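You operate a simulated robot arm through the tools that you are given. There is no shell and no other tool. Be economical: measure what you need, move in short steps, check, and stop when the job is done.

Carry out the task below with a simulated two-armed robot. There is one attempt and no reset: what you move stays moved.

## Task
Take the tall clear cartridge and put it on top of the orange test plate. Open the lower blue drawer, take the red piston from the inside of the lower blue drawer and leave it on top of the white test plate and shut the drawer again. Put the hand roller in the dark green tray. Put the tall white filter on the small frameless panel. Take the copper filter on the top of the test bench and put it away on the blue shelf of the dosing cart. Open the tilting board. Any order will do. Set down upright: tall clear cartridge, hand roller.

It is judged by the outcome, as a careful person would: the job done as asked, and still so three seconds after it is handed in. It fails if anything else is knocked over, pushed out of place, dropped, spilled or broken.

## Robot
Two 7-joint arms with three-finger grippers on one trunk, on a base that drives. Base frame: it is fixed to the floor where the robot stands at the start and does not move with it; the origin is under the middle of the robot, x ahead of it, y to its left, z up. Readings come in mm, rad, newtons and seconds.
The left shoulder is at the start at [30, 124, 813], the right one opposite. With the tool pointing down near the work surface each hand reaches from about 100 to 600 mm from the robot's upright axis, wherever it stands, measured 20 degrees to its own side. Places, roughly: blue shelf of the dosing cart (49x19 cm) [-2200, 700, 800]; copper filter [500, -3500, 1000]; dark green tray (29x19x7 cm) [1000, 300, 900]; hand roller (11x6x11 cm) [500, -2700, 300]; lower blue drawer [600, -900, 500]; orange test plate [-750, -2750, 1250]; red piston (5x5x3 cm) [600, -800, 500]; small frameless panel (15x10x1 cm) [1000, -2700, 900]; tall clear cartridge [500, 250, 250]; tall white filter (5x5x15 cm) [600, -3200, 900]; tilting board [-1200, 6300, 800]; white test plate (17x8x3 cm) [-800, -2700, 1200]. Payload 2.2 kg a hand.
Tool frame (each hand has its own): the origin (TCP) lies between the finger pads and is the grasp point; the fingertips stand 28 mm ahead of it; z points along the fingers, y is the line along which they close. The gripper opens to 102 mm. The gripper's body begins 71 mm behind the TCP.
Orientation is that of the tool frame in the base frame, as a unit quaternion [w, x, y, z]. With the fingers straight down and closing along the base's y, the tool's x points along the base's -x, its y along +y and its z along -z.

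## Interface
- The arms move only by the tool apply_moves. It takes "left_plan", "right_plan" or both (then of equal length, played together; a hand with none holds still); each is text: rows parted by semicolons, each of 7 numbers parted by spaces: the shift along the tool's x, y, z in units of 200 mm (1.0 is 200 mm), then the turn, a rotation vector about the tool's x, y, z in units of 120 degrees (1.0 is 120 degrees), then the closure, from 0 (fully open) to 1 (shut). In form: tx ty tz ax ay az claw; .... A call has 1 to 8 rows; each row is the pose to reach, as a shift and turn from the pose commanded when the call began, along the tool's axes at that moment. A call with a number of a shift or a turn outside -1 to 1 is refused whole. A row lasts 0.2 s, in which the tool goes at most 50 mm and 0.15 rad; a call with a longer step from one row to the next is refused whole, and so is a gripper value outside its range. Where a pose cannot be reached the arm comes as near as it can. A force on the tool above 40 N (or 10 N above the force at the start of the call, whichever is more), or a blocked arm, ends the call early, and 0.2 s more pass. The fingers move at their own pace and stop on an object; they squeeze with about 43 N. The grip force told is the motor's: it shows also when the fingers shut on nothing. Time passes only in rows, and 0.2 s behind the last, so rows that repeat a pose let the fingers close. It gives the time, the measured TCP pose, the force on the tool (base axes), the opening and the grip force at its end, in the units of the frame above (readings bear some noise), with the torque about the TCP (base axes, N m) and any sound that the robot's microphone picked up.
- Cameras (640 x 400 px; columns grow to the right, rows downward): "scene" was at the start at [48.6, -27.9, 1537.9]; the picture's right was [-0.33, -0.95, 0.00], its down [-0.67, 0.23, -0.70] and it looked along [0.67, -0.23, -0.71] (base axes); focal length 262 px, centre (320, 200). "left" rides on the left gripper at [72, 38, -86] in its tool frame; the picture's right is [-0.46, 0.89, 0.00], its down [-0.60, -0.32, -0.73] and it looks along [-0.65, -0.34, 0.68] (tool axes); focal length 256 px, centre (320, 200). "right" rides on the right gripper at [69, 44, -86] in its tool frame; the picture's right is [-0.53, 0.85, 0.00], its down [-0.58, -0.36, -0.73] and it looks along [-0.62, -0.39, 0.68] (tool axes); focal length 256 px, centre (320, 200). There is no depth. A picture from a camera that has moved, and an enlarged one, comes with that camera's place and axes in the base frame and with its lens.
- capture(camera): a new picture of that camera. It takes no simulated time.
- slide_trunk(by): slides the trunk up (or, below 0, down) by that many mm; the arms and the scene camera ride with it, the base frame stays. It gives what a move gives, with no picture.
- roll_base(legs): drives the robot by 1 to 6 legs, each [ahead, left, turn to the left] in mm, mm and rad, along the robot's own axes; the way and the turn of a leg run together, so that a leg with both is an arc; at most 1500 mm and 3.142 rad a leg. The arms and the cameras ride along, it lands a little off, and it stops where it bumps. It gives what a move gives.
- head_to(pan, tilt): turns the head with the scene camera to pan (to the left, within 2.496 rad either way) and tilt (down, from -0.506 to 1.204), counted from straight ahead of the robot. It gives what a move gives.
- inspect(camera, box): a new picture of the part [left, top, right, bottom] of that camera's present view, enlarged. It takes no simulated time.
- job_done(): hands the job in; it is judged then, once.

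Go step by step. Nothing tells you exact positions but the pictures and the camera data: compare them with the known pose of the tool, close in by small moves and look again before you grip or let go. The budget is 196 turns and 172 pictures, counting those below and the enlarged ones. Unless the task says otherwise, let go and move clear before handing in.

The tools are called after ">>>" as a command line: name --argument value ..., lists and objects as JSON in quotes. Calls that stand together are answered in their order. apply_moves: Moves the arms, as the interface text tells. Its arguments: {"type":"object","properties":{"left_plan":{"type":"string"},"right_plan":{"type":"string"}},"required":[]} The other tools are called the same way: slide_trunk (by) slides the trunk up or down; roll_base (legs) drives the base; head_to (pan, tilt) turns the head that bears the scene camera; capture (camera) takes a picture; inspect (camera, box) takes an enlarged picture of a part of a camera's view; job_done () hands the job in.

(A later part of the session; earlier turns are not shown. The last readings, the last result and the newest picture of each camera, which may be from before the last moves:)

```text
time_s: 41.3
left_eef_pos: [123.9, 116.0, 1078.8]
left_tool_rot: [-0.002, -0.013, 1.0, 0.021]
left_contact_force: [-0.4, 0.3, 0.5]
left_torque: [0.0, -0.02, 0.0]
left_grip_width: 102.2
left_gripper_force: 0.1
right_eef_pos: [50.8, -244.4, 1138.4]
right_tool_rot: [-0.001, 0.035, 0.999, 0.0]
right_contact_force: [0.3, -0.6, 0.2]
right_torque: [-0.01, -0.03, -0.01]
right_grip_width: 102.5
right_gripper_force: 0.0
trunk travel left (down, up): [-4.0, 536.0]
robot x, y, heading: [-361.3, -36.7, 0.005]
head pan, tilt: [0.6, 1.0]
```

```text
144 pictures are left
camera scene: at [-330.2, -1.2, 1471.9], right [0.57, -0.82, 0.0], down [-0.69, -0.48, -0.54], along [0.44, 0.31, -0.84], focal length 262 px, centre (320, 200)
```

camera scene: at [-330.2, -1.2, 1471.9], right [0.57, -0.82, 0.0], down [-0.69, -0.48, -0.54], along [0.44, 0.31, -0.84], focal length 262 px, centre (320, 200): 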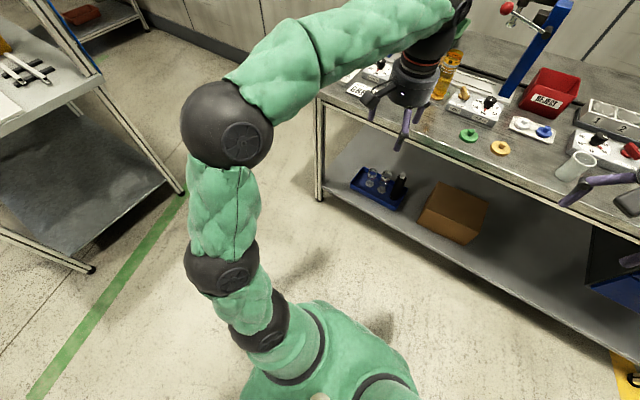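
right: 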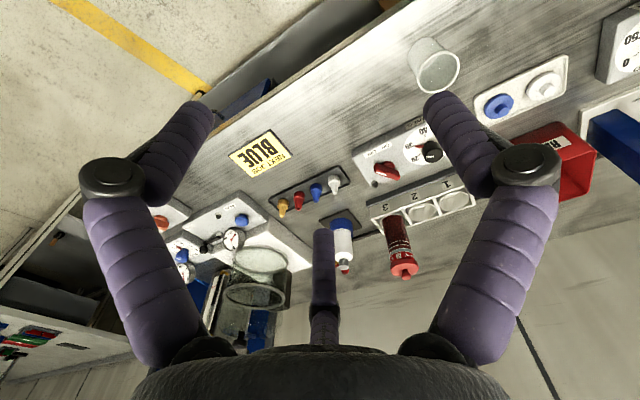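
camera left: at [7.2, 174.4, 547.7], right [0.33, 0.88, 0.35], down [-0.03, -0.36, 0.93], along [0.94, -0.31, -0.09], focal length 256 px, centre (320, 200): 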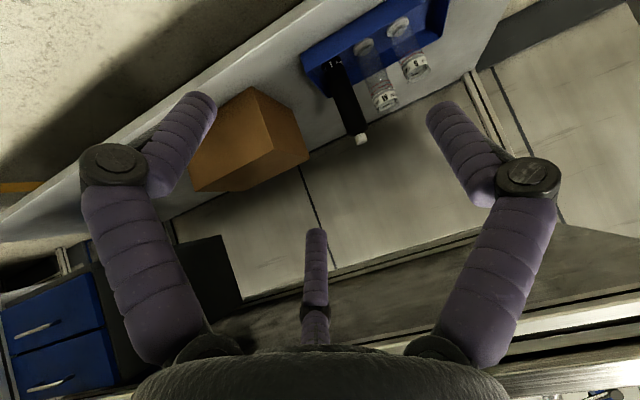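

>>> apply_moves --left_plan "0.15 0 -0.1 0 0 0 0; 0.3 0 -0.2 0 0 0 0; 0.45 0 -0.3 0 0 0 0; 0.6 0 -0.4 0 0 0 0; 0.75 0 -0.5 0 0 0 0" --right_plan "0 0 0.2 0 0 0 0; 0 0 0.4 0 0 0 0; 0 0 0.6 0 0 0 0; 0 0 0.8 0 0 0 0; 0 0 1 0 0 0 0"

>>> apply_moves --right_plan "0 0 0.2 0 0 0 0; 0 0 0.4 0 0 0 0; 0 0 0.6 0 0 0 0; 0 0 0.8 0 0 0 0; 0 0 1 0 0 0 0"

>>> apply_moves --right_plan "0 0 0.2 0 0 0 0; 0 0 0.4 0 0 0 0; 0 0 0.6 0 0 0 0; 0 0 0.8 0 0 0 0; 0 0 1 0 0 0 0"

>>> apply_moves --right_plan "0 0 0 0 0 0.07 0; 0 0 0 0 0 0.14 0; 0 0 0 0 0 0.21 0; 0 0 0 0 0 0.28 0; 0 0 0 0 0 0.35 0; 0 0 0 0 0 0.42 0; 0 0 0 0 0 0.49 0; 0 0 0 0 0 0.56 0"

>>> apply_moves --right_plan "0 0 0.1 0 0 0.07 0; 0 0 0.2 0 0 0.14 0; 0 0 0.3 0 0 0.16 0; 0 0 0.4 0 0 0.16 0; 0 0 0.5 0 0 0.16 0"

>>> roll_base --legs '[[0, 400, 0]]'

>>> head_to --pan -0.4 --tilt 1.0

>>> capture --camera "scene"

```text
time_s: 42.5
left_eef_pos: [-30.7, 110.9, 1179.7]
left_tool_rot: [-0.001, -0.012, 1.0, 0.022]
left_contact_force: [0.0, 0.6, -0.4]
left_torque: [0.05, -0.02, 0.0]
left_grip_width: 101.8
left_gripper_force: 0.1
right_eef_pos: [48.2, -244.0, 940.1]
right_tool_rot: [0.0, 0.036, 0.999, 0.0]
right_contact_force: [-0.7, 0.2, -0.3]
right_torque: [0.0, -0.02, 0.0]
right_grip_width: 102.0
right_gripper_force: 0.1
trunk travel left (down, up): [-4.0, 536.0]
robot x, y, heading: [-358.4, -40.2, 0.006]
head pan, tilt: [0.6, 1.0]
```

```text
time_s: 43.7
left_eef_pos: [-29.4, 109.9, 1181.0]
left_tool_rot: [-0.003, -0.012, 1.0, 0.022]
left_contact_force: [0.8, -0.5, -0.2]
left_torque: [-0.01, 0.01, 0.0]
left_grip_width: 102.0
left_gripper_force: 0.0
right_eef_pos: [48.8, -241.6, 742.3]
right_tool_rot: [0.0, 0.035, 0.999, -0.001]
right_contact_force: [-0.7, 0.4, -0.5]
right_torque: [0.0, -0.02, 0.01]
right_grip_width: 101.9
right_gripper_force: 0.0
trunk travel left (down, up): [-4.0, 536.0]
robot x, y, heading: [-359.8, -38.7, -0.003]
head pan, tilt: [0.6, 1.0]
```

```text
time_s: 44.9
left_eef_pos: [-29.7, 110.5, 1181.4]
left_tool_rot: [-0.002, -0.013, 1.0, 0.021]
left_contact_force: [0.0, 0.0, -0.5]
left_torque: [-0.01, -0.03, 0.01]
left_grip_width: 101.9
left_gripper_force: 0.1
right_eef_pos: [48.0, -245.8, 539.2]
right_tool_rot: [-0.001, 0.035, 0.999, 0.0]
right_contact_force: [0.1, 0.5, 0.7]
right_torque: [-0.01, -0.01, -0.01]
right_grip_width: 101.8
right_gripper_force: 0.0
trunk travel left (down, up): [-4.0, 536.0]
robot x, y, heading: [-363.0, -41.0, 0.002]
head pan, tilt: [0.6, 1.0]
```

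```text
time_s: 46.7
left_eef_pos: [-30.0, 109.8, 1180.8]
left_tool_rot: [-0.001, -0.013, 1.0, 0.02]
left_contact_force: [0.3, 0.3, 1.3]
left_torque: [0.01, 0.0, -0.01]
left_grip_width: 101.8
left_gripper_force: 0.0
right_eef_pos: [48.2, -245.7, 540.3]
right_tool_rot: [-0.001, 0.584, 0.812, -0.001]
right_contact_force: [-0.4, 1.1, 0.2]
right_torque: [0.01, -0.01, 0.02]
right_grip_width: 102.0
right_gripper_force: 0.0
trunk travel left (down, up): [-4.0, 536.0]
robot x, y, heading: [-363.4, -38.6, -0.0]
head pan, tilt: [0.6, 1.0]
```

```text
time_s: 47.9
left_eef_pos: [-29.4, 109.9, 1181.4]
left_tool_rot: [-0.002, -0.012, 1.0, 0.022]
left_contact_force: [-0.5, 0.2, 0.2]
left_torque: [0.01, 0.01, -0.02]
left_grip_width: 101.9
left_gripper_force: 0.0
right_eef_pos: [48.1, -244.5, 439.3]
right_tool_rot: [0.0, 0.71, 0.704, -0.001]
right_contact_force: [-0.2, -0.6, 0.0]
right_torque: [0.01, 0.05, 0.0]
right_grip_width: 101.8
right_gripper_force: 0.0
trunk travel left (down, up): [-4.0, 536.0]
robot x, y, heading: [-359.0, -34.9, -0.003]
head pan, tilt: [0.6, 1.0]
```

```text
time_s: 50.4
left_eef_pos: [-33.3, 524.0, 1181.2]
left_tool_rot: [-0.001, -0.014, 1.0, 0.021]
left_contact_force: [0.3, -0.2, -0.3]
left_torque: [-0.04, -0.01, 0.02]
left_grip_width: 101.9
left_gripper_force: 0.0
right_eef_pos: [46.0, 169.0, 439.3]
right_tool_rot: [-0.001, 0.708, 0.706, -0.001]
right_contact_force: [0.0, 0.5, -0.2]
right_torque: [-0.01, 0.02, 0.0]
right_grip_width: 102.0
right_gripper_force: 0.1
trunk travel left (down, up): [-4.0, 536.0]
robot x, y, heading: [-362.0, 374.4, 0.005]
head pan, tilt: [0.6, 1.0]
```

```text
time_s: 51.7
left_eef_pos: [-31.3, 523.2, 1181.2]
left_tool_rot: [-0.001, -0.014, 1.0, 0.021]
left_contact_force: [0.1, 0.2, 0.1]
left_torque: [0.0, -0.04, -0.01]
left_grip_width: 101.9
left_gripper_force: 0.0
right_eef_pos: [46.2, 169.4, 439.2]
right_tool_rot: [0.0, 0.709, 0.705, 0.0]
right_contact_force: [0.0, -0.4, 0.7]
right_torque: [-0.03, 0.02, -0.03]
right_grip_width: 102.0
right_gripper_force: 0.1
trunk travel left (down, up): [-4.0, 536.0]
robot x, y, heading: [-361.3, 375.2, 0.003]
head pan, tilt: [-0.4, 1.0]
```

```text
143 pictures are left
camera scene: at [-325.4, 344.6, 1471.9], right [-0.38, -0.92, 0.0], down [-0.78, 0.32, -0.54], along [0.5, -0.21, -0.84], focal length 262 px, centre (320, 200)
```

scene: 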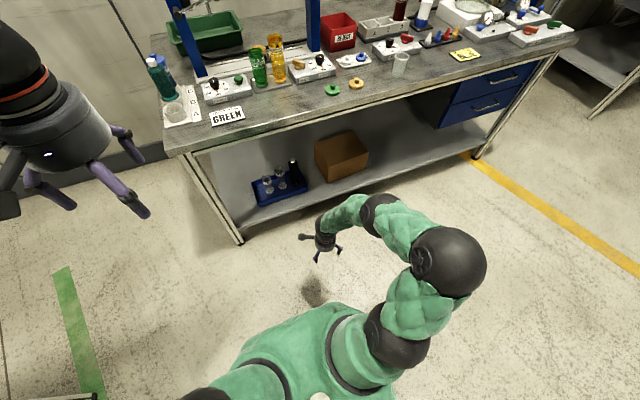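

Good: the right arm's elbow is to the right, away from the leg, and the shelf edge is around x≈540. Drive in part-way and look.

>>> apply_moves --right_plan "0 0 0.2 0 0 0 0"

>>> roll_base --legs '[[280, 30, 0]]'

>>> capture --camera "scene"

>>> capture --camera "right"

```text
time_s: 52.1
left_eef_pos: [-32.0, 523.1, 1180.3]
left_tool_rot: [-0.002, -0.014, 1.0, 0.022]
left_contact_force: [0.0, -0.2, -0.2]
left_torque: [-0.02, 0.01, 0.05]
left_grip_width: 102.1
left_gripper_force: 0.1
right_eef_pos: [46.5, 167.8, 399.6]
right_tool_rot: [0.0, 0.708, 0.706, 0.0]
right_contact_force: [-0.8, 0.2, -0.5]
right_torque: [0.03, 0.0, 0.0]
right_grip_width: 101.9
right_gripper_force: 0.1
trunk travel left (down, up): [-4.0, 536.0]
robot x, y, heading: [-360.0, 375.3, 0.003]
head pan, tilt: [-0.4, 1.0]
```

```text
time_s: 54.1
left_eef_pos: [252.4, 554.0, 1180.1]
left_tool_rot: [-0.002, -0.014, 1.0, 0.022]
left_contact_force: [0.5, -0.2, -0.3]
left_torque: [-0.01, 0.01, -0.01]
left_grip_width: 101.6
left_gripper_force: 0.1
right_eef_pos: [330.3, 199.7, 399.4]
right_tool_rot: [-0.001, 0.709, 0.705, -0.001]
right_contact_force: [0.5, -0.2, 0.1]
right_torque: [-0.02, 0.02, -0.02]
right_grip_width: 102.1
right_gripper_force: 0.1
trunk travel left (down, up): [-4.0, 536.0]
robot x, y, heading: [-73.5, 404.4, 0.004]
head pan, tilt: [-0.4, 1.0]
```

```text
142 pictures are left
camera scene: at [-39.6, 376.6, 1471.9], right [-0.38, -0.92, 0.0], down [-0.78, 0.32, -0.54], along [0.5, -0.21, -0.84], focal length 262 px, centre (320, 200)
```

scene: 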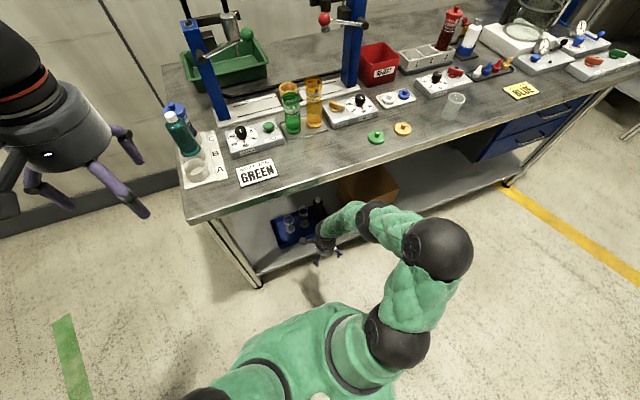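

```text
141 pictures are left
camera right: at [374.9, 269.5, 486.4], right [0.84, -0.54, 0.0], down [-0.37, -0.57, 0.73], along [-0.4, -0.62, -0.68], focal length 256 px, centre (320, 200)
```

right: 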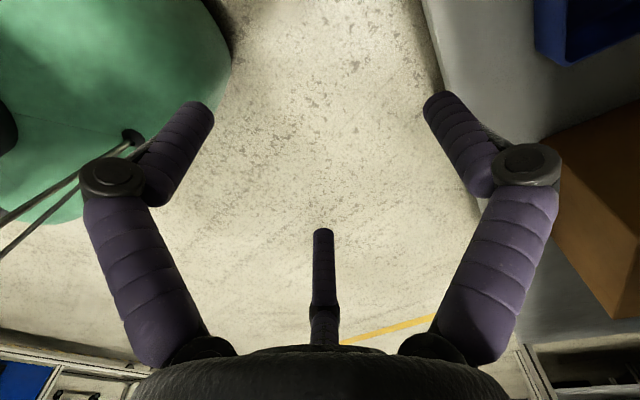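

>>> inspect --camera "scene" --box '[240, 160, 400, 260]'

```text
4.00 times, centred on (320, 210) of scene
camera zoom: at [-39.6, 376.6, 1471.9], right [-0.38, -0.92, 0.0], down [-0.78, 0.32, -0.54], along [0.5, -0.21, -0.84], focal length 1049 px, centre (320, 160)
```

zoom: 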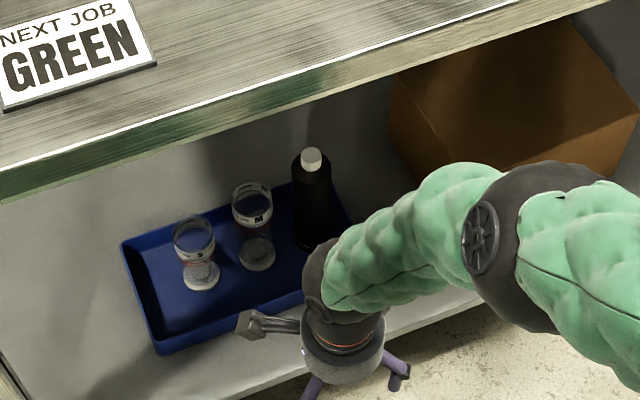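

M is at about (606, 199). Drive in a bit more and recheck the clearances.

>>> roll_base --legs '[[110, 0, 0]]'

>>> capture --camera "scene"

```text
time_s: 55.3
left_eef_pos: [358.6, 553.8, 1180.7]
left_tool_rot: [-0.001, -0.012, 1.0, 0.021]
left_contact_force: [0.1, -0.9, 0.3]
left_torque: [0.03, 0.02, -0.01]
left_grip_width: 101.9
left_gripper_force: 0.0
right_eef_pos: [433.0, 200.0, 398.1]
right_tool_rot: [-0.004, 0.71, 0.704, -0.001]
right_contact_force: [-1.6, 0.5, 0.0]
right_torque: [0.04, 0.0, 0.0]
right_grip_width: 102.1
right_gripper_force: 0.1
trunk travel left (down, up): [-4.0, 536.0]
robot x, y, heading: [31.5, 407.7, 0.006]
head pan, tilt: [-0.4, 1.0]
```

```text
139 pictures are left
camera scene: at [65.8, 376.3, 1471.6], right [-0.39, -0.92, 0.0], down [-0.78, 0.33, -0.54], along [0.5, -0.21, -0.84], focal length 262 px, centre (320, 200)
```

scene: 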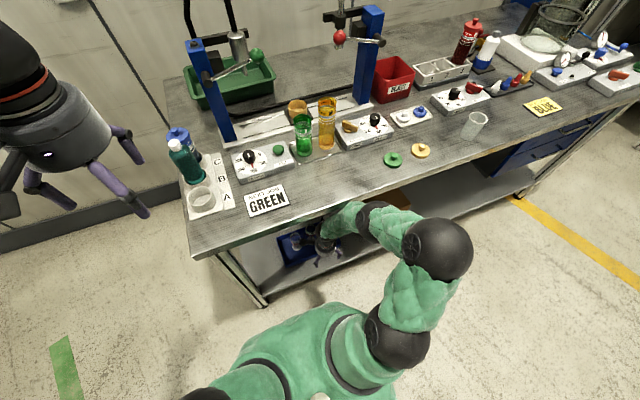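

>>> inspect --camera "scene" --box '[260, 170, 500, 320]'

>>> capture --camera "right"

```text
2.67 times, centred on (380, 245) of scene
camera zoom: at [65.8, 376.3, 1471.6], right [-0.39, -0.92, 0.0], down [-0.78, 0.33, -0.54], along [0.5, -0.21, -0.84], focal length 699 px, centre (160, 80)
```

zoom: 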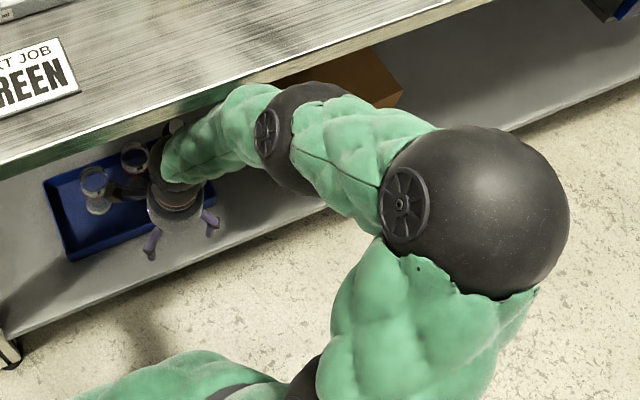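

```text
137 pictures are left
camera right: at [478.4, 269.9, 484.8], right [0.84, -0.54, -0.01], down [-0.36, -0.58, 0.73], along [-0.4, -0.61, -0.68], focal length 256 px, centre (320, 200)
```

right: 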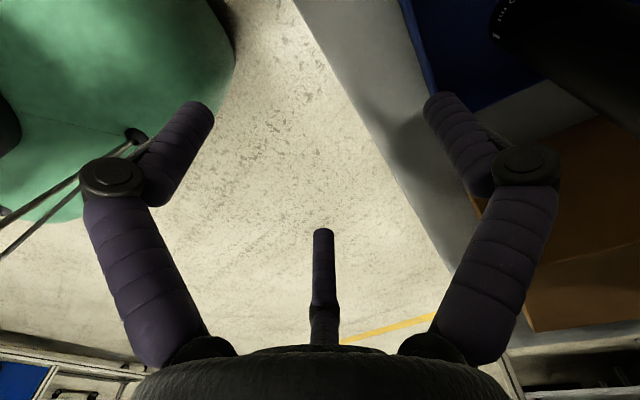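

Forearm is close to the edge; extending the arm (rather than the base) should lower the elbow. Extend in steps.

>>> apply_moves --right_plan "0 0.15 0.02 0 0 0 0; 0 0.3 0.04 0 0 0 0"

>>> inspect --camera "scene" --box '[260, 170, 500, 320]'

```text
time_s: 56.1
left_eef_pos: [340.3, 542.4, 1182.9]
left_tool_rot: [0.002, -0.001, 1.0, 0.021]
left_contact_force: [-0.7, 0.6, 0.5]
left_torque: [-0.03, -0.09, 0.01]
left_grip_width: 101.9
left_gripper_force: 0.1
right_eef_pos: [437.5, 203.1, 377.5]
right_tool_rot: [-0.029, 0.708, 0.706, -0.015]
right_contact_force: [0.1, 0.0, 0.9]
right_torque: [0.01, 0.06, 0.03]
right_grip_width: 101.8
right_gripper_force: 0.0
trunk travel left (down, up): [-4.0, 536.0]
robot x, y, heading: [14.9, 401.5, -0.018]
head pan, tilt: [-0.4, 1.0]
stopped in row 2 (right hand): the arm was blocked; the commanded pose is now the measured one
```

```text
2.67 times, centred on (380, 245) of scene
camera zoom: at [41.1, 372.1, 1472.1], right [-0.4, -0.91, 0.0], down [-0.77, 0.34, -0.55], along [0.5, -0.22, -0.84], focal length 699 px, centre (160, 80)
```

zoom: 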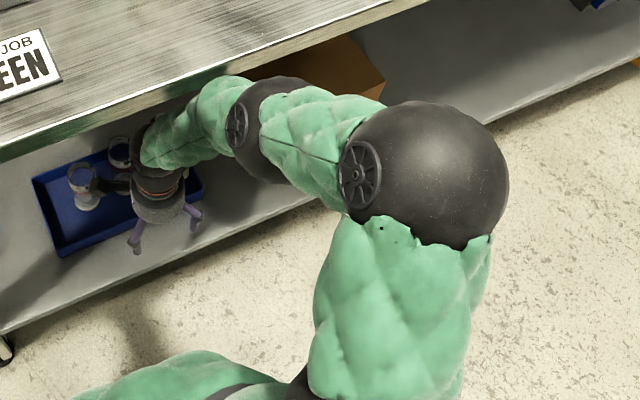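

Blocked on the bench edge. I'll back off and use a forward-pitched grasp with the right hand (fingers closing along y), so the forearm stays low.

>>> roll_base --legs '[[-300, 0, 0.018]]'

>>> apply_moves --right_plan "0 0 0 0 0 -0.07 0; 0 0 0 0 0 -0.14 0; 0 0 0 0 0 -0.21 0; 0 0 0 0 0 -0.28 0; 0 0 0 0 0 -0.35 0; 0 0 0 0 0 -0.42 0; 0 0 0 0 0 -0.49 0; 0 0 0 0 0 -0.56 0"

>>> apply_moves --right_plan "0 0 0 0 0 -0.07 0; 0 0 0 0 0 -0.14 0; 0 0 0 0 0 -0.19 0"

>>> apply_moves --right_plan "0 0 0 0 -0.065 0 0; 0 0 0 0 -0.13 0 0; 0 0 0 0 -0.195 0 0; 0 0 0 0 -0.26 0 0; 0 0 0 0 -0.32 0 0; 0 0 0 0 -0.375 0 0"

>>> capture --camera "scene"

```text
time_s: 58.1
left_eef_pos: [48.3, 550.1, 1179.7]
left_tool_rot: [-0.002, -0.013, 1.0, 0.022]
left_contact_force: [0.3, -0.3, -0.3]
left_torque: [0.01, 0.0, 0.05]
left_grip_width: 102.1
left_gripper_force: 0.1
right_eef_pos: [157.2, 208.6, 377.7]
right_tool_rot: [-0.024, 0.701, 0.713, -0.013]
right_contact_force: [0.6, -0.5, 0.2]
right_torque: [-0.01, 0.0, 0.02]
right_grip_width: 101.6
right_gripper_force: 0.1
trunk travel left (down, up): [-4.0, 536.0]
robot x, y, heading: [-279.8, 399.4, 0.011]
head pan, tilt: [-0.4, 1.0]
```

```text
time_s: 59.9
left_eef_pos: [48.9, 550.1, 1179.5]
left_tool_rot: [-0.002, -0.012, 1.0, 0.022]
left_contact_force: [0.4, 0.0, 0.2]
left_torque: [0.03, 0.01, -0.03]
left_grip_width: 101.9
left_gripper_force: 0.1
right_eef_pos: [157.3, 209.1, 378.4]
right_tool_rot: [-0.027, 0.189, 0.982, 0.002]
right_contact_force: [-0.3, -0.6, -0.4]
right_torque: [0.0, 0.0, 0.02]
right_grip_width: 102.0
right_gripper_force: 0.0
trunk travel left (down, up): [-4.0, 536.0]
robot x, y, heading: [-280.9, 401.5, 0.005]
head pan, tilt: [-0.4, 1.0]
```

```text
time_s: 60.7
left_eef_pos: [48.5, 549.5, 1181.0]
left_tool_rot: [-0.002, -0.013, 1.0, 0.022]
left_contact_force: [0.8, 0.2, 0.4]
left_torque: [0.0, 0.06, -0.04]
left_grip_width: 102.2
left_gripper_force: 0.1
right_eef_pos: [157.5, 207.5, 376.8]
right_tool_rot: [-0.026, -0.009, 1.0, 0.008]
right_contact_force: [0.1, -0.2, 0.4]
right_torque: [-0.02, 0.03, 0.02]
right_grip_width: 102.2
right_gripper_force: 0.1
trunk travel left (down, up): [-4.0, 536.0]
robot x, y, heading: [-281.0, 396.6, 0.002]
head pan, tilt: [-0.4, 1.0]
```

```text
time_s: 62.1
left_eef_pos: [47.7, 550.7, 1180.7]
left_tool_rot: [-0.002, -0.013, 1.0, 0.022]
left_contact_force: [0.4, -0.1, 0.1]
left_torque: [0.02, -0.02, -0.02]
left_grip_width: 102.0
left_gripper_force: 0.1
right_eef_pos: [196.3, 273.0, 401.8]
right_tool_rot: [0.34, 0.006, 0.94, -0.018]
right_contact_force: [1.6, -1.2, 0.7]
right_torque: [0.0, 0.06, -0.01]
right_grip_width: 102.2
right_gripper_force: 0.0
right hand out of reach, approached as far as the arm can: row 3, 4, 5, 6
trunk travel left (down, up): [-4.0, 536.0]
robot x, y, heading: [-280.5, 400.0, 0.007]
head pan, tilt: [-0.4, 1.0]
```

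```text
135 pictures are left
camera scene: at [-244.4, 372.5, 1471.9], right [-0.38, -0.92, 0.0], down [-0.78, 0.32, -0.54], along [0.5, -0.21, -0.84], focal length 262 px, centre (320, 200)
```

scene: 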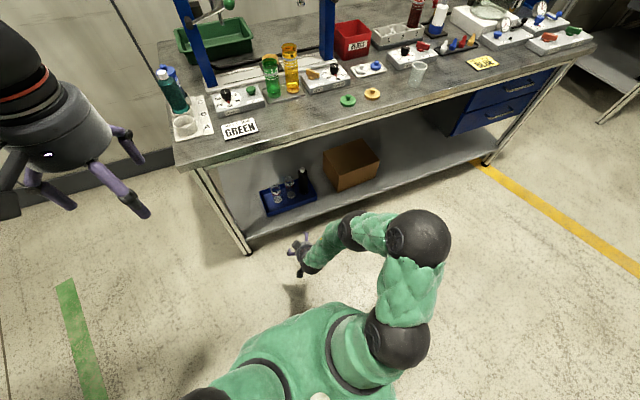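

The wrist prefers pointing inward. The left hand, yawed to point forward-right and pitched down, approaches over the short S cartridge, which is better. I'll swap: raise the right, lower the left.

>>> apply_moves --right_plan "-0.1 0 -0.12 0 0.066 0 0; -0.2 0 -0.24 0 0.132 0 0; -0.3 0 -0.36 0 0.198 0 0; -0.4 0 -0.48 0 0.264 0 0; -0.48 0 -0.58 0 0.33 0 0" --left_plan "0 0 0.2 0 0 0 0; 0 0 0.4 0 0 0 0; 0 0 0.6 0 0 0 0; 0 0 0.8 0 0 0 0; 0 0 1 0 0 0 0"

>>> apply_moves --right_plan "0.1 -0.1 -0.2 0 0 0 0; 0.2 -0.2 -0.4 0 0 0 0; 0.3 -0.3 -0.6 0 0 0 0; 0.4 -0.35 -0.75 0 0 0 0; 0.5 -0.4 -0.9 0 0 0 0" --left_plan "0 0 0.2 0 0 0 0; 0 0 0.4 0 0 0 0; 0 0 0.6 0 0 0 0; 0 0 0.8 0 0 0 0; 0 0 1 0 0 0 0"

>>> apply_moves --right_plan "0 0 -0.2 0 0 0 0; 0 0 -0.4 0 0 0 0; 0 0 -0.6 0 0 0 0; 0 0 -0.8 0 0 0 0; 0 0 -1 0 0 0 0" --left_plan "0 0 0.2 0 0 0 0; 0 0 0.4 0 0 0 0; 0 0 0.6 0 0 0 0; 0 0 0.8 0 0 0 0; 0 0 1 0 0 0 0"

>>> apply_moves --right_plan "0 0 -0.2 0 0 0 0; 0 0 -0.4 0 0 0 0; 0 0 -0.6 0 0 0 0; 0 0 -0.8 0 0 0 0; 0 0 -1 0 0 0 0" --left_plan "-0.1 0 0.1 0 0 0.065 0; -0.2 0 0.2 0 0 0.13 0; -0.3 0 0.3 0 0 0.195 0; -0.4 0 0.4 0 0 0.26 0; -0.5 0 0.5 0 0 0.33 0"

>>> roll_base --legs '[[0, -350, 0]]'

>>> apply_moves --left_plan "0 0 0 0 -0.065 0 0; 0 0 0 0 -0.13 0 0; 0 0 0 0 -0.195 0 0; 0 0 0 0 -0.26 0 0; 0 0 0 0 -0.32 0 0; 0 0 0 0 -0.375 0 0"

>>> head_to --pan 0.4 --tilt 1.0

>>> capture --camera "scene"

>>> capture --camera "left"

```text
time_s: 63.3
left_eef_pos: [50.5, 557.9, 981.0]
left_tool_rot: [0.0, -0.013, 1.0, 0.021]
left_contact_force: [0.0, -0.3, -0.1]
left_torque: [0.01, 0.02, 0.03]
left_grip_width: 102.0
left_gripper_force: 0.0
right_eef_pos: [191.2, 277.4, 551.7]
right_tool_rot: [-0.001, 0.012, 1.0, -0.015]
right_contact_force: [-0.1, 0.7, 0.4]
right_torque: [-0.02, -0.02, 0.0]
right_grip_width: 101.8
right_gripper_force: 0.1
trunk travel left (down, up): [-4.0, 536.0]
robot x, y, heading: [-281.7, 402.0, 0.009]
head pan, tilt: [-0.4, 1.0]
```

```text
time_s: 64.5
left_eef_pos: [47.5, 565.3, 781.8]
left_tool_rot: [-0.001, -0.012, 1.0, 0.021]
left_contact_force: [0.7, 0.5, -0.2]
left_torque: [-0.02, 0.0, -0.04]
left_grip_width: 102.0
left_gripper_force: 0.0
right_eef_pos: [88.4, 202.7, 735.7]
right_tool_rot: [0.0, 0.011, 1.0, -0.014]
right_contact_force: [0.5, -0.4, -0.6]
right_torque: [0.0, -0.01, 0.03]
right_grip_width: 102.1
right_gripper_force: 0.0
trunk travel left (down, up): [-4.0, 536.0]
robot x, y, heading: [-280.9, 400.1, 0.001]
head pan, tilt: [-0.4, 1.0]
```

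```text
time_s: 65.7
left_eef_pos: [47.3, 575.3, 582.7]
left_tool_rot: [-0.002, -0.013, 1.0, 0.021]
left_contact_force: [-1.0, -0.4, 0.2]
left_torque: [0.0, -0.05, 0.04]
left_grip_width: 102.0
left_gripper_force: 0.0
right_eef_pos: [92.3, 209.9, 933.4]
right_tool_rot: [0.0, 0.011, 1.0, -0.015]
right_contact_force: [-0.3, 0.4, -1.1]
right_torque: [0.01, 0.02, 0.01]
right_grip_width: 102.0
right_gripper_force: 0.0
trunk travel left (down, up): [-4.0, 536.0]
robot x, y, heading: [-279.1, 403.1, 0.007]
head pan, tilt: [-0.4, 1.0]
```

```text
time_s: 66.9
left_eef_pos: [147.2, 586.9, 479.7]
left_tool_rot: [-0.01, 0.327, 0.945, 0.02]
left_contact_force: [0.2, 0.0, -0.5]
left_torque: [0.0, 0.01, 0.0]
left_grip_width: 101.7
left_gripper_force: 0.0
right_eef_pos: [93.6, 217.6, 1136.1]
right_tool_rot: [0.0, 0.011, 1.0, -0.015]
right_contact_force: [-0.3, -0.6, -0.3]
right_torque: [0.0, 0.01, 0.01]
right_grip_width: 102.0
right_gripper_force: 0.1
trunk travel left (down, up): [-4.0, 536.0]
robot x, y, heading: [-282.6, 400.7, 0.008]
head pan, tilt: [-0.4, 1.0]
```

```text
time_s: 69.2
left_eef_pos: [148.3, 227.7, 480.4]
left_tool_rot: [-0.009, 0.331, 0.943, 0.019]
left_contact_force: [0.9, -1.0, -0.2]
left_torque: [0.01, 0.0, 0.0]
left_grip_width: 102.0
left_gripper_force: 0.1
right_eef_pos: [93.1, -140.9, 1136.8]
right_tool_rot: [0.0, 0.016, 1.0, -0.014]
right_contact_force: [0.3, 0.0, -0.2]
right_torque: [0.01, -0.03, -0.01]
right_grip_width: 101.7
right_gripper_force: 0.0
trunk travel left (down, up): [-4.0, 536.0]
robot x, y, heading: [-279.9, 49.9, -0.001]
head pan, tilt: [-0.4, 1.0]
```

```text
time_s: 70.6
left_eef_pos: [149.6, 227.8, 480.5]
left_tool_rot: [0.354, 0.314, 0.874, -0.109]
left_contact_force: [0.3, 0.0, 0.1]
left_torque: [0.06, 0.0, -0.03]
left_grip_width: 102.1
left_gripper_force: 0.0
right_eef_pos: [93.3, -140.1, 1137.0]
right_tool_rot: [0.001, 0.017, 1.0, -0.016]
right_contact_force: [0.6, -0.2, 0.3]
right_torque: [0.0, 0.01, -0.04]
right_grip_width: 102.1
right_gripper_force: 0.1
trunk travel left (down, up): [-4.0, 536.0]
robot x, y, heading: [-280.5, 44.6, -0.006]
head pan, tilt: [-0.4, 1.0]
```

```text
time_s: 71.8
left_eef_pos: [148.9, 227.8, 479.4]
left_tool_rot: [0.353, 0.313, 0.875, -0.108]
left_contact_force: [0.2, -0.3, 0.8]
left_torque: [0.0, 0.04, 0.0]
left_grip_width: 101.9
left_gripper_force: 0.0
right_eef_pos: [93.2, -140.8, 1135.6]
right_tool_rot: [0.001, 0.017, 1.0, -0.014]
right_contact_force: [-1.3, -0.4, 0.6]
right_torque: [-0.01, 0.0, -0.01]
right_grip_width: 101.8
right_gripper_force: 0.0
trunk travel left (down, up): [-4.0, 536.0]
robot x, y, heading: [-276.8, 45.7, -0.003]
head pan, tilt: [0.4, 1.0]
```

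```text
134 pictures are left
camera scene: at [-243.7, 71.2, 1471.9], right [0.39, -0.92, 0.0], down [-0.78, -0.32, -0.54], along [0.5, 0.21, -0.84], focal length 262 px, centre (320, 200)
```

scene: 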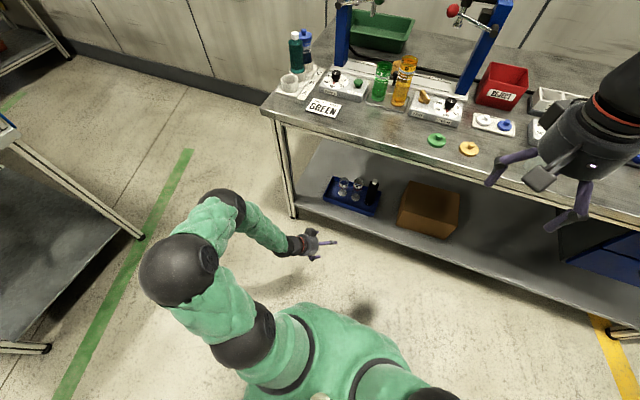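

```text
133 pictures are left
camera left: at [85.2, 326.2, 493.2], right [0.81, 0.47, 0.35], down [-0.26, -0.23, 0.94], along [0.52, -0.85, -0.06], focal length 256 px, centre (320, 200)
```

left: 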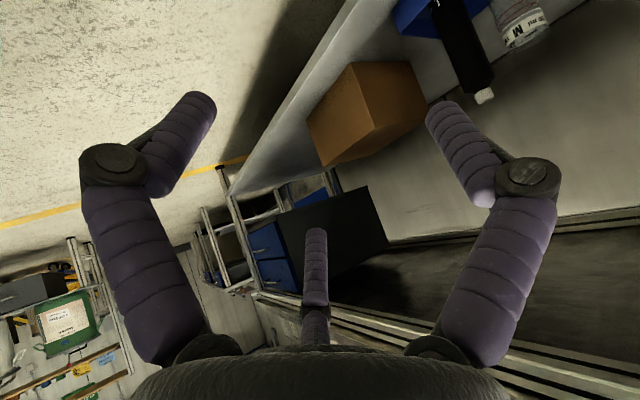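

The left elbow would foul the bench leg. New idea: right hand vertical, unrotated, TCP at z≈300, sliding in low from the front with the fingers either side of M. Swap arms again.

>>> apply_moves --left_plan "0 0 0 0 0.065 0 0; 0 0 0 0 0.13 0 0; 0 0 0 0 0.195 0 0; 0 0 0 0 0.26 0 0; 0 0 0 0 0.32 0 0; 0 0 0 0 0.375 0 0" --right_plan "0 0 0.2 0 0 0 0; 0 0 0.4 0 0 0 0; 0 0 0.6 0 0 0 0; 0 0 0.8 0 0 0 0; 0 0 1 0 0 0 0; 0 0 1 0 0 0 0"

>>> apply_moves --left_plan "0 0 -0.2 0 0 -0.065 0; 0 0 -0.4 0 0 -0.13 0; 0 0 -0.6 0 0 -0.195 0; 0 0 -0.8 0 0 -0.26 0; 0 0 -1 0 0 -0.33 0" --right_plan "0 0 0.2 0 0 0 0; 0 0 0.4 0 0 0 0; 0 0 0.6 0 0 0 0; 0 0 0.8 0 0 0 0; 0 0 1 0 0 0 0"

>>> apply_moves --left_plan "0 0 -0.2 0 0 0 0; 0 0 -0.4 0 0 0 0; 0 0 -0.6 0 0 0 0; 0 0 -0.8 0 0 0 0; 0 0 -1 0 0 0 0" --right_plan "0 0 0.2 0 0 0 0; 0 0 0.4 0 0 0 0; 0 0 0.6 0 0 0 0; 0 0 0.8 0 0 0 0; 0 0 1 0 0 0 0"

>>> apply_moves --left_plan "0.1 0 -0.2 0 0 0 0; 0.2 0 -0.4 0 0 0 0; 0.3 0 -0.6 0 0 0 0; 0.4 0 -0.8 0 0 0 0; 0.5 0 -1 0 0 0 0" --right_plan "0 0 0.2 0 0 0 0; 0 0 0.4 0 0 0 0; 0 0 0.6 0 0 0 0; 0 0 0.8 0 0 0 0; 0 0 1 0 0 0 0"

>>> roll_base --legs '[[0, 335, 0]]'

>>> head_to --pan -0.4 --tilt 1.0

>>> capture --camera "scene"

>>> capture --camera "right"

```text
time_s: 73.2
left_eef_pos: [149.0, 226.8, 480.4]
left_tool_rot: [-0.01, 0.331, 0.943, 0.02]
left_contact_force: [0.9, 0.3, -0.5]
left_torque: [-0.02, 0.0, -0.02]
left_grip_width: 102.0
left_gripper_force: 0.1
right_eef_pos: [95.0, -145.8, 936.2]
right_tool_rot: [0.001, 0.017, 1.0, -0.014]
right_contact_force: [0.1, 0.6, -0.7]
right_torque: [0.01, 0.01, 0.0]
right_grip_width: 102.1
right_gripper_force: 0.1
trunk travel left (down, up): [-4.0, 536.0]
robot x, y, heading: [-278.1, 45.8, -0.001]
head pan, tilt: [0.4, 1.0]
```

```text
time_s: 74.3
left_eef_pos: [150.4, 219.3, 681.8]
left_tool_rot: [-0.003, -0.01, 1.0, 0.022]
left_contact_force: [0.5, -0.7, 0.0]
left_torque: [-0.02, 0.01, 0.0]
left_grip_width: 102.0
left_gripper_force: 0.1
right_eef_pos: [94.5, -152.6, 738.1]
right_tool_rot: [0.001, 0.017, 1.0, -0.015]
right_contact_force: [0.4, -0.4, 0.0]
right_torque: [-0.03, -0.02, -0.01]
right_grip_width: 102.1
right_gripper_force: 0.2
trunk travel left (down, up): [-4.0, 536.0]
robot x, y, heading: [-281.2, 45.3, -0.0]
head pan, tilt: [0.4, 1.0]
```

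```text
time_s: 75.5
left_eef_pos: [148.7, 213.2, 879.0]
left_tool_rot: [-0.003, -0.008, 1.0, 0.022]
left_contact_force: [-0.5, 0.0, 0.4]
left_torque: [-0.02, 0.02, 0.01]
left_grip_width: 102.0
left_gripper_force: 0.0
right_eef_pos: [92.1, -157.2, 531.7]
right_tool_rot: [0.001, 0.016, 1.0, -0.015]
right_contact_force: [0.4, 0.3, 0.3]
right_torque: [0.03, -0.01, -0.01]
right_grip_width: 101.9
right_gripper_force: 0.1
trunk travel left (down, up): [-4.0, 536.0]
robot x, y, heading: [-283.0, 46.0, -0.001]
head pan, tilt: [0.4, 1.0]
```

```text
time_s: 76.8
left_eef_pos: [49.7, 200.2, 1077.6]
left_tool_rot: [-0.001, -0.009, 1.0, 0.022]
left_contact_force: [-0.4, -0.5, 0.0]
left_torque: [0.01, -0.01, 0.02]
left_grip_width: 101.8
left_gripper_force: 0.1
right_eef_pos: [93.9, -161.3, 334.9]
right_tool_rot: [0.001, 0.017, 1.0, -0.015]
right_contact_force: [-0.2, 0.6, 0.1]
right_torque: [0.06, 0.0, 0.0]
right_grip_width: 101.7
right_gripper_force: 0.0
trunk travel left (down, up): [-4.0, 536.0]
robot x, y, heading: [-283.5, 44.8, -0.003]
head pan, tilt: [0.4, 1.0]
```

```text
time_s: 78.9
left_eef_pos: [51.2, 532.3, 1077.4]
left_tool_rot: [-0.002, -0.01, 1.0, 0.022]
left_contact_force: [0.1, 0.2, 0.1]
left_torque: [-0.02, 0.0, 0.0]
left_grip_width: 102.0
left_gripper_force: 0.3
right_eef_pos: [95.0, 172.8, 336.0]
right_tool_rot: [0.001, 0.015, 1.0, -0.015]
right_contact_force: [0.5, 0.0, 0.0]
right_torque: [0.01, 0.03, 0.0]
right_grip_width: 102.1
right_gripper_force: 0.1
trunk travel left (down, up): [-4.0, 536.0]
robot x, y, heading: [-277.4, 377.3, 0.0]
head pan, tilt: [0.4, 1.0]
```

```text
time_s: 80.1
left_eef_pos: [51.3, 533.1, 1076.2]
left_tool_rot: [-0.002, -0.011, 1.0, 0.021]
left_contact_force: [-1.4, 0.8, 0.0]
left_torque: [0.0, 0.01, -0.03]
left_grip_width: 102.2
left_gripper_force: 0.1
right_eef_pos: [94.6, 172.8, 335.1]
right_tool_rot: [0.001, 0.015, 1.0, -0.015]
right_contact_force: [0.0, 1.3, 0.3]
right_torque: [-0.01, -0.02, 0.01]
right_grip_width: 102.0
right_gripper_force: 0.0
trunk travel left (down, up): [-4.0, 536.0]
robot x, y, heading: [-275.7, 373.4, 0.001]
head pan, tilt: [-0.4, 1.0]
```

```text
132 pictures are left
camera scene: at [-243.4, 348.3, 1471.9], right [-0.39, -0.92, 0.0], down [-0.78, 0.33, -0.54], along [0.5, -0.21, -0.84], focal length 262 px, centre (320, 200)
```

scene: 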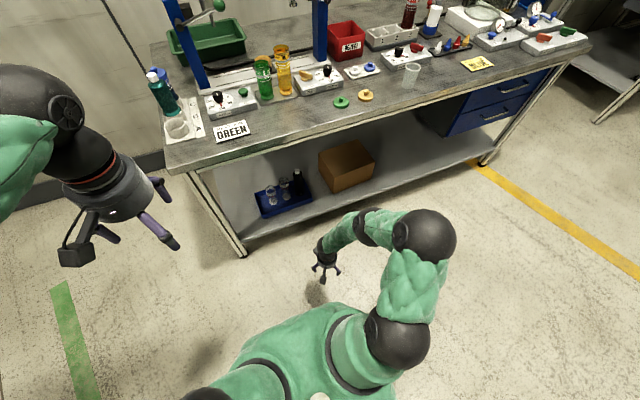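

```text
131 pictures are left
camera right: at [27.3, 221.3, 421.3], right [0.56, 0.83, -0.02], down [0.56, -0.36, 0.74], along [0.61, -0.43, -0.67], focal length 256 px, centre (320, 200)
```

right: 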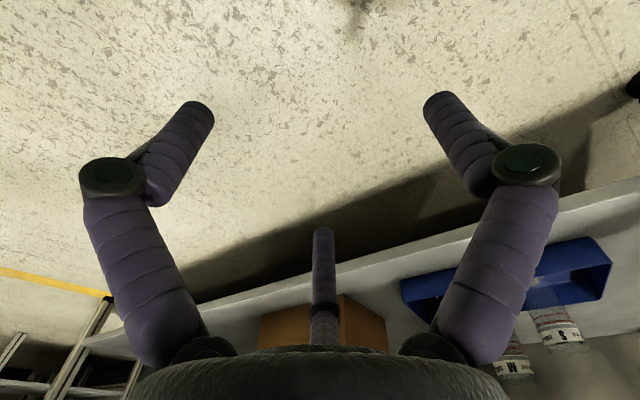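

>>> apply_moves --right_plan "0 0 0.15 0 0 0 0.1"

>>> roll_base --legs '[[220, 30, 0]]'

>>> capture --camera "right"

>>> capture --camera "scene"

```text
time_s: 80.5
left_eef_pos: [50.8, 532.7, 1076.8]
left_tool_rot: [-0.001, -0.011, 1.0, 0.022]
left_contact_force: [0.4, -0.7, -0.1]
left_torque: [0.0, -0.01, 0.0]
left_grip_width: 102.1
left_gripper_force: 0.1
right_eef_pos: [96.1, 170.9, 303.1]
right_tool_rot: [0.0, 0.015, 1.0, -0.015]
right_contact_force: [0.3, -0.4, 0.4]
right_torque: [-0.01, 0.03, 0.0]
right_grip_width: 91.6
right_gripper_force: 0.1
trunk travel left (down, up): [-4.0, 536.0]
robot x, y, heading: [-279.1, 372.6, 0.001]
head pan, tilt: [-0.4, 1.0]
```

```text
time_s: 82.2
left_eef_pos: [273.8, 563.8, 1076.4]
left_tool_rot: [-0.003, -0.012, 1.0, 0.022]
left_contact_force: [0.5, -0.6, 1.2]
left_torque: [-0.03, 0.04, 0.02]
left_grip_width: 102.0
left_gripper_force: 0.1
right_eef_pos: [320.3, 203.0, 304.4]
right_tool_rot: [0.001, 0.012, 1.0, -0.015]
right_contact_force: [0.7, 0.2, -0.3]
right_torque: [-0.01, 0.01, 0.0]
right_grip_width: 92.1
right_gripper_force: 0.1
trunk travel left (down, up): [-4.0, 536.0]
robot x, y, heading: [-51.3, 407.4, -0.001]
head pan, tilt: [-0.4, 1.0]
```

```text
130 pictures are left
camera right: at [252.6, 253.4, 389.2], right [0.56, 0.83, -0.02], down [0.57, -0.36, 0.74], along [0.61, -0.43, -0.67], focal length 256 px, centre (320, 200)
```

right: 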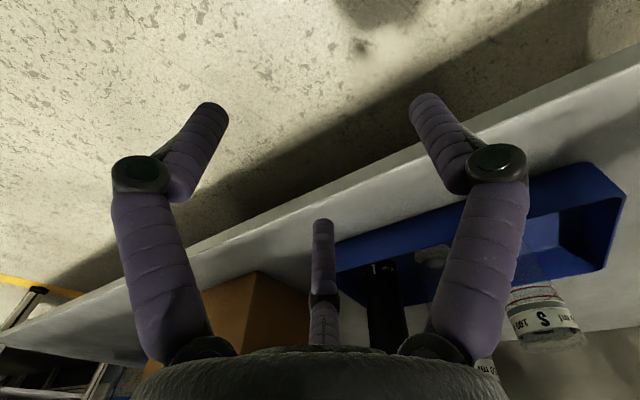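

```text
129 pictures are left
camera scene: at [-18.8, 379.6, 1471.9], right [-0.38, -0.92, 0.0], down [-0.78, 0.32, -0.54], along [0.5, -0.21, -0.84], focal length 262 px, centre (320, 200)
```

scene: 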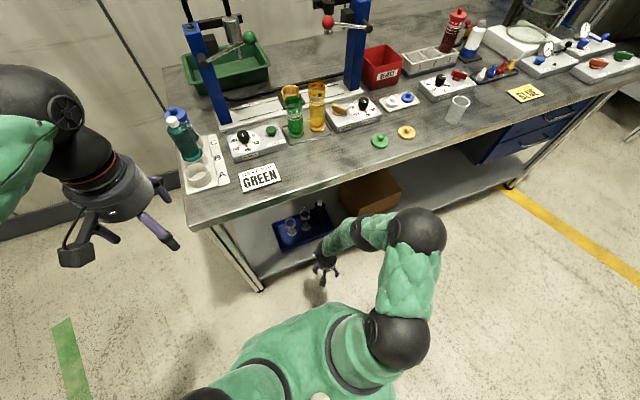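

M is right in line (y≈203, x≈600). Raise the left hand for clearance and advance 80 mm.

>>> apply_moves --left_plan "0.15 0 -0.15 0 0 0 0; 0.3 0 -0.35 0 0 0 0; 0.45 0 -0.5 0 0 0 0; 0.5 0 -0.7 0 0 0 0"

>>> roll_base --legs '[[80, 0, 0]]'

>>> inspect --camera "scene" --box '[260, 170, 500, 320]'

```text
time_s: 83.2
left_eef_pos: [178.5, 553.4, 1207.6]
left_tool_rot: [-0.002, -0.012, 1.0, 0.023]
left_contact_force: [-0.1, -0.1, -1.6]
left_torque: [-0.05, -0.06, 0.03]
left_grip_width: 102.0
left_gripper_force: 0.0
left hand out of reach, approached as far as the arm can: row 4
right_eef_pos: [321.4, 202.9, 303.3]
right_tool_rot: [0.001, 0.013, 1.0, -0.015]
right_contact_force: [-0.5, -0.2, 0.7]
right_torque: [0.06, 0.04, 0.02]
right_grip_width: 91.8
right_gripper_force: 0.0
trunk travel left (down, up): [-4.0, 536.0]
robot x, y, heading: [-56.9, 408.6, 0.006]
head pan, tilt: [-0.4, 1.0]
```

```text
time_s: 84.2
left_eef_pos: [257.0, 554.1, 1208.3]
left_tool_rot: [-0.002, -0.014, 1.0, 0.022]
left_contact_force: [0.4, -0.8, 0.2]
left_torque: [0.0, 0.0, 0.0]
left_grip_width: 102.2
left_gripper_force: 0.1
right_eef_pos: [398.8, 205.5, 304.2]
right_tool_rot: [0.0, 0.012, 1.0, -0.015]
right_contact_force: [0.3, -0.5, 0.3]
right_torque: [-0.01, -0.02, 0.01]
right_grip_width: 91.7
right_gripper_force: 0.0
trunk travel left (down, up): [-4.0, 536.0]
robot x, y, heading: [24.3, 406.3, 0.004]
head pan, tilt: [-0.4, 1.0]
```

```text
2.67 times, centred on (380, 245) of scene
camera zoom: at [59.7, 379.9, 1471.9], right [-0.38, -0.92, 0.0], down [-0.78, 0.32, -0.54], along [0.5, -0.21, -0.84], focal length 699 px, centre (160, 80)
```

zoom: 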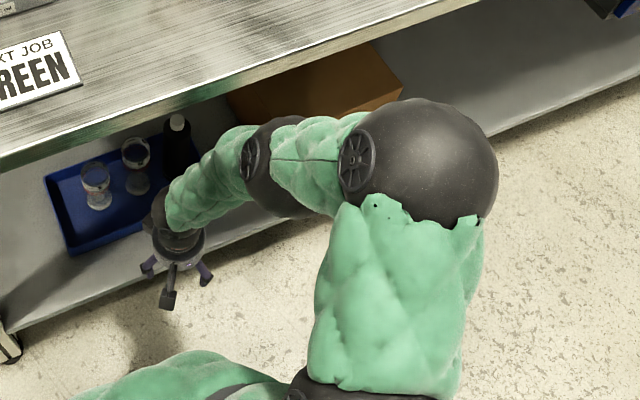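

>>> apply_moves --right_plan "-0.15 0 0 0 0 0 0.22; -0.3 0 0 0 0 0 0.22; -0.45 0 0 0 0 0 0.22; -0.55 0 0 0 0 0 0.22"

>>> capture --camera "right"

>>> inspect --camera "scene" --box '[260, 170, 500, 320]'

```text
time_s: 85.4
left_eef_pos: [253.6, 552.4, 1208.4]
left_tool_rot: [-0.004, -0.009, 1.0, 0.022]
left_contact_force: [-0.6, -0.1, 0.3]
left_torque: [-0.02, -0.05, -0.01]
left_grip_width: 101.8
left_gripper_force: 0.0
right_eef_pos: [472.0, 208.9, 289.1]
right_tool_rot: [-0.023, 0.012, 1.0, -0.008]
right_contact_force: [0.0, 0.0, -0.2]
right_torque: [0.0, -0.01, -0.05]
right_grip_width: 79.6
right_gripper_force: 0.1
trunk travel left (down, up): [-4.0, 536.0]
robot x, y, heading: [20.0, 410.7, 0.001]
head pan, tilt: [-0.4, 1.0]
stopped in row 4 (right hand): the arm was blocked; the commanded pose is now the measured one
```

```text
127 pictures are left
camera right: at [407.8, 256.3, 377.7], right [0.55, 0.83, -0.04], down [0.6, -0.37, 0.71], along [0.58, -0.42, -0.7], focal length 256 px, centre (320, 200)
```

right: 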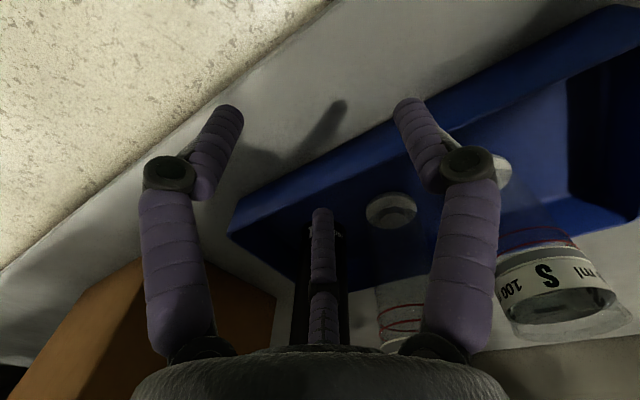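

```text
2.67 times, centred on (380, 245) of scene
camera zoom: at [54.1, 379.0, 1471.6], right [-0.39, -0.92, 0.0], down [-0.78, 0.33, -0.54], along [0.5, -0.21, -0.84], focal length 699 px, centre (160, 80)
```

zoom: 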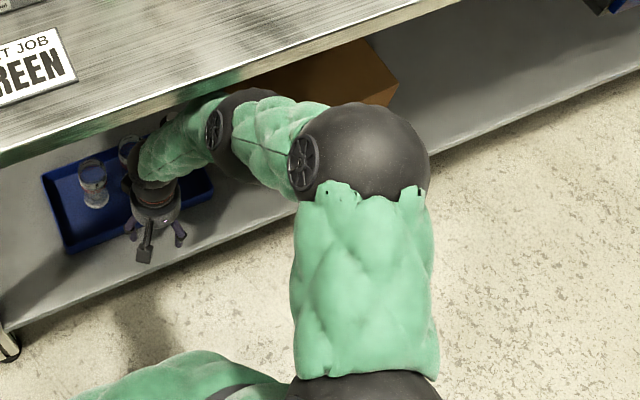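

The elbow sits right at rail height. Backing off and extending the arm in open air first should tilt the forearm and lower the elbow before entry.

>>> roll_base --legs '[[-200, 0, 0]]'

>>> apply_moves --right_plan "-0.15 0 -0.02 0 0.01 0 0.22; -0.3 0 -0.04 0 0.022 0 0.22; -0.45 0 -0.06 0 0.022 0 0.22; -0.6 0 -0.06 0 0.022 0 0.22; -0.7 0 -0.06 0 0.022 0 0.22; -0.7 0 -0.06 0 0.022 0 0.22"

>>> capture --camera "scene"

```text
time_s: 87.0
left_eef_pos: [48.1, 552.8, 1208.7]
left_tool_rot: [-0.003, -0.013, 1.0, 0.023]
left_contact_force: [-0.3, -0.2, -0.6]
left_torque: [0.03, -0.05, -0.02]
left_grip_width: 102.2
left_gripper_force: 0.1
right_eef_pos: [278.2, 207.1, 293.6]
right_tool_rot: [-0.016, 0.011, 1.0, -0.009]
right_contact_force: [-0.6, -0.2, 0.1]
right_torque: [0.01, 0.03, -0.02]
right_grip_width: 79.7
right_gripper_force: 0.1
trunk travel left (down, up): [-4.0, 536.0]
robot x, y, heading: [-183.8, 404.5, 0.007]
head pan, tilt: [-0.4, 1.0]
```

```text
time_s: 88.4
left_eef_pos: [48.8, 553.3, 1208.5]
left_tool_rot: [-0.002, -0.012, 1.0, 0.022]
left_contact_force: [0.4, 0.4, 0.6]
left_torque: [0.03, 0.01, -0.01]
left_grip_width: 101.7
left_gripper_force: 0.1
right_eef_pos: [417.9, 204.1, 300.7]
right_tool_rot: [-0.04, 0.011, 0.999, -0.009]
right_contact_force: [-0.5, 0.1, 0.5]
right_torque: [-0.02, 0.03, -0.01]
right_grip_width: 79.5
right_gripper_force: 0.1
trunk travel left (down, up): [-4.0, 536.0]
robot x, y, heading: [-186.1, 408.1, 0.002]
head pan, tilt: [-0.4, 1.0]
```

```text
125 pictures are left
camera scene: at [-149.5, 379.0, 1471.9], right [-0.38, -0.92, 0.0], down [-0.78, 0.32, -0.54], along [0.5, -0.21, -0.84], focal length 262 px, centre (320, 200)
```

scene: 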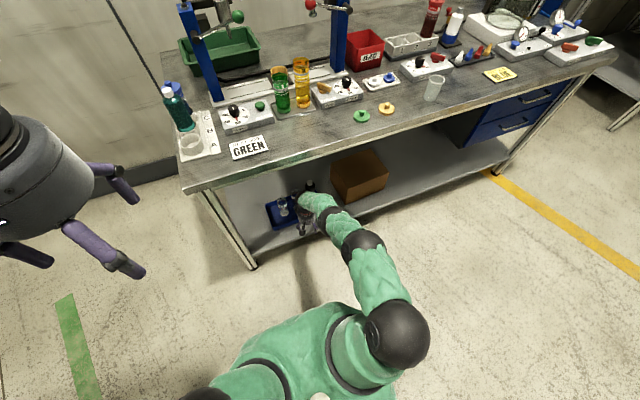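

Arm is now straight and low. Fix the pitch to slightly forward, then drive in.

>>> apply_moves --right_plan "0 0 0 0 -0.05 0 0.22; 0 0 0 0 -0.09 0 0.22"

>>> roll_base --legs '[[90, 0, 0]]'

>>> inspect --camera "scene" --box '[240, 160, 480, 310]'

>>> capture --camera "right"

```text
time_s: 89.0
left_eef_pos: [48.5, 552.4, 1207.4]
left_tool_rot: [-0.002, -0.012, 1.0, 0.022]
left_contact_force: [0.4, 0.5, 0.4]
left_torque: [0.0, -0.02, -0.01]
left_grip_width: 101.9
left_gripper_force: 0.0
right_eef_pos: [420.0, 204.7, 301.3]
right_tool_rot: [0.056, 0.01, 0.998, -0.01]
right_contact_force: [-0.4, -1.3, 0.4]
right_torque: [0.0, 0.01, 0.0]
right_grip_width: 79.4
right_gripper_force: 0.1
trunk travel left (down, up): [-4.0, 536.0]
robot x, y, heading: [-189.3, 407.8, 0.008]
head pan, tilt: [-0.4, 1.0]
```

```text
time_s: 90.1
left_eef_pos: [137.8, 553.8, 1206.5]
left_tool_rot: [-0.002, -0.012, 1.0, 0.021]
left_contact_force: [-0.3, 0.1, 0.4]
left_torque: [0.03, 0.01, 0.0]
left_grip_width: 102.2
left_gripper_force: 0.1
right_eef_pos: [507.7, 204.3, 299.2]
right_tool_rot: [0.054, 0.009, 0.998, -0.01]
right_contact_force: [-0.2, -0.5, 0.4]
right_torque: [-0.01, 0.02, 0.0]
right_grip_width: 79.6
right_gripper_force: 0.0
trunk travel left (down, up): [-4.0, 536.0]
robot x, y, heading: [-97.9, 408.9, 0.009]
head pan, tilt: [-0.4, 1.0]
```

```text
2.67 times, centred on (360, 235) of scene
camera zoom: at [-60.0, 379.5, 1471.9], right [-0.38, -0.92, 0.0], down [-0.78, 0.32, -0.54], along [0.5, -0.21, -0.84], focal length 699 px, centre (213, 107)
```

zoom: 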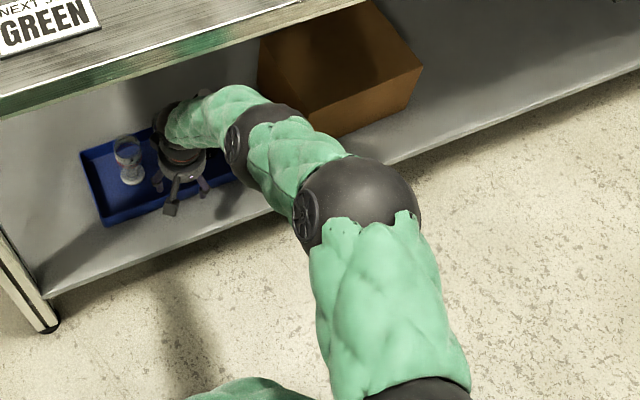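

```text
123 pictures are left
camera right: at [430.7, 253.6, 378.3], right [0.55, 0.84, 0.04], down [0.49, -0.36, 0.8], along [0.68, -0.42, -0.6], focal length 256 px, centre (320, 200)
```

right: 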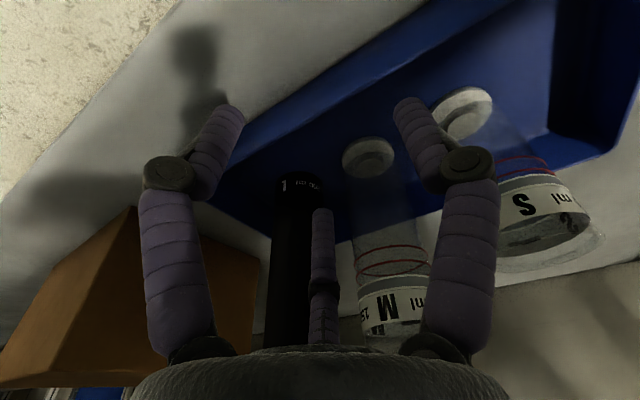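

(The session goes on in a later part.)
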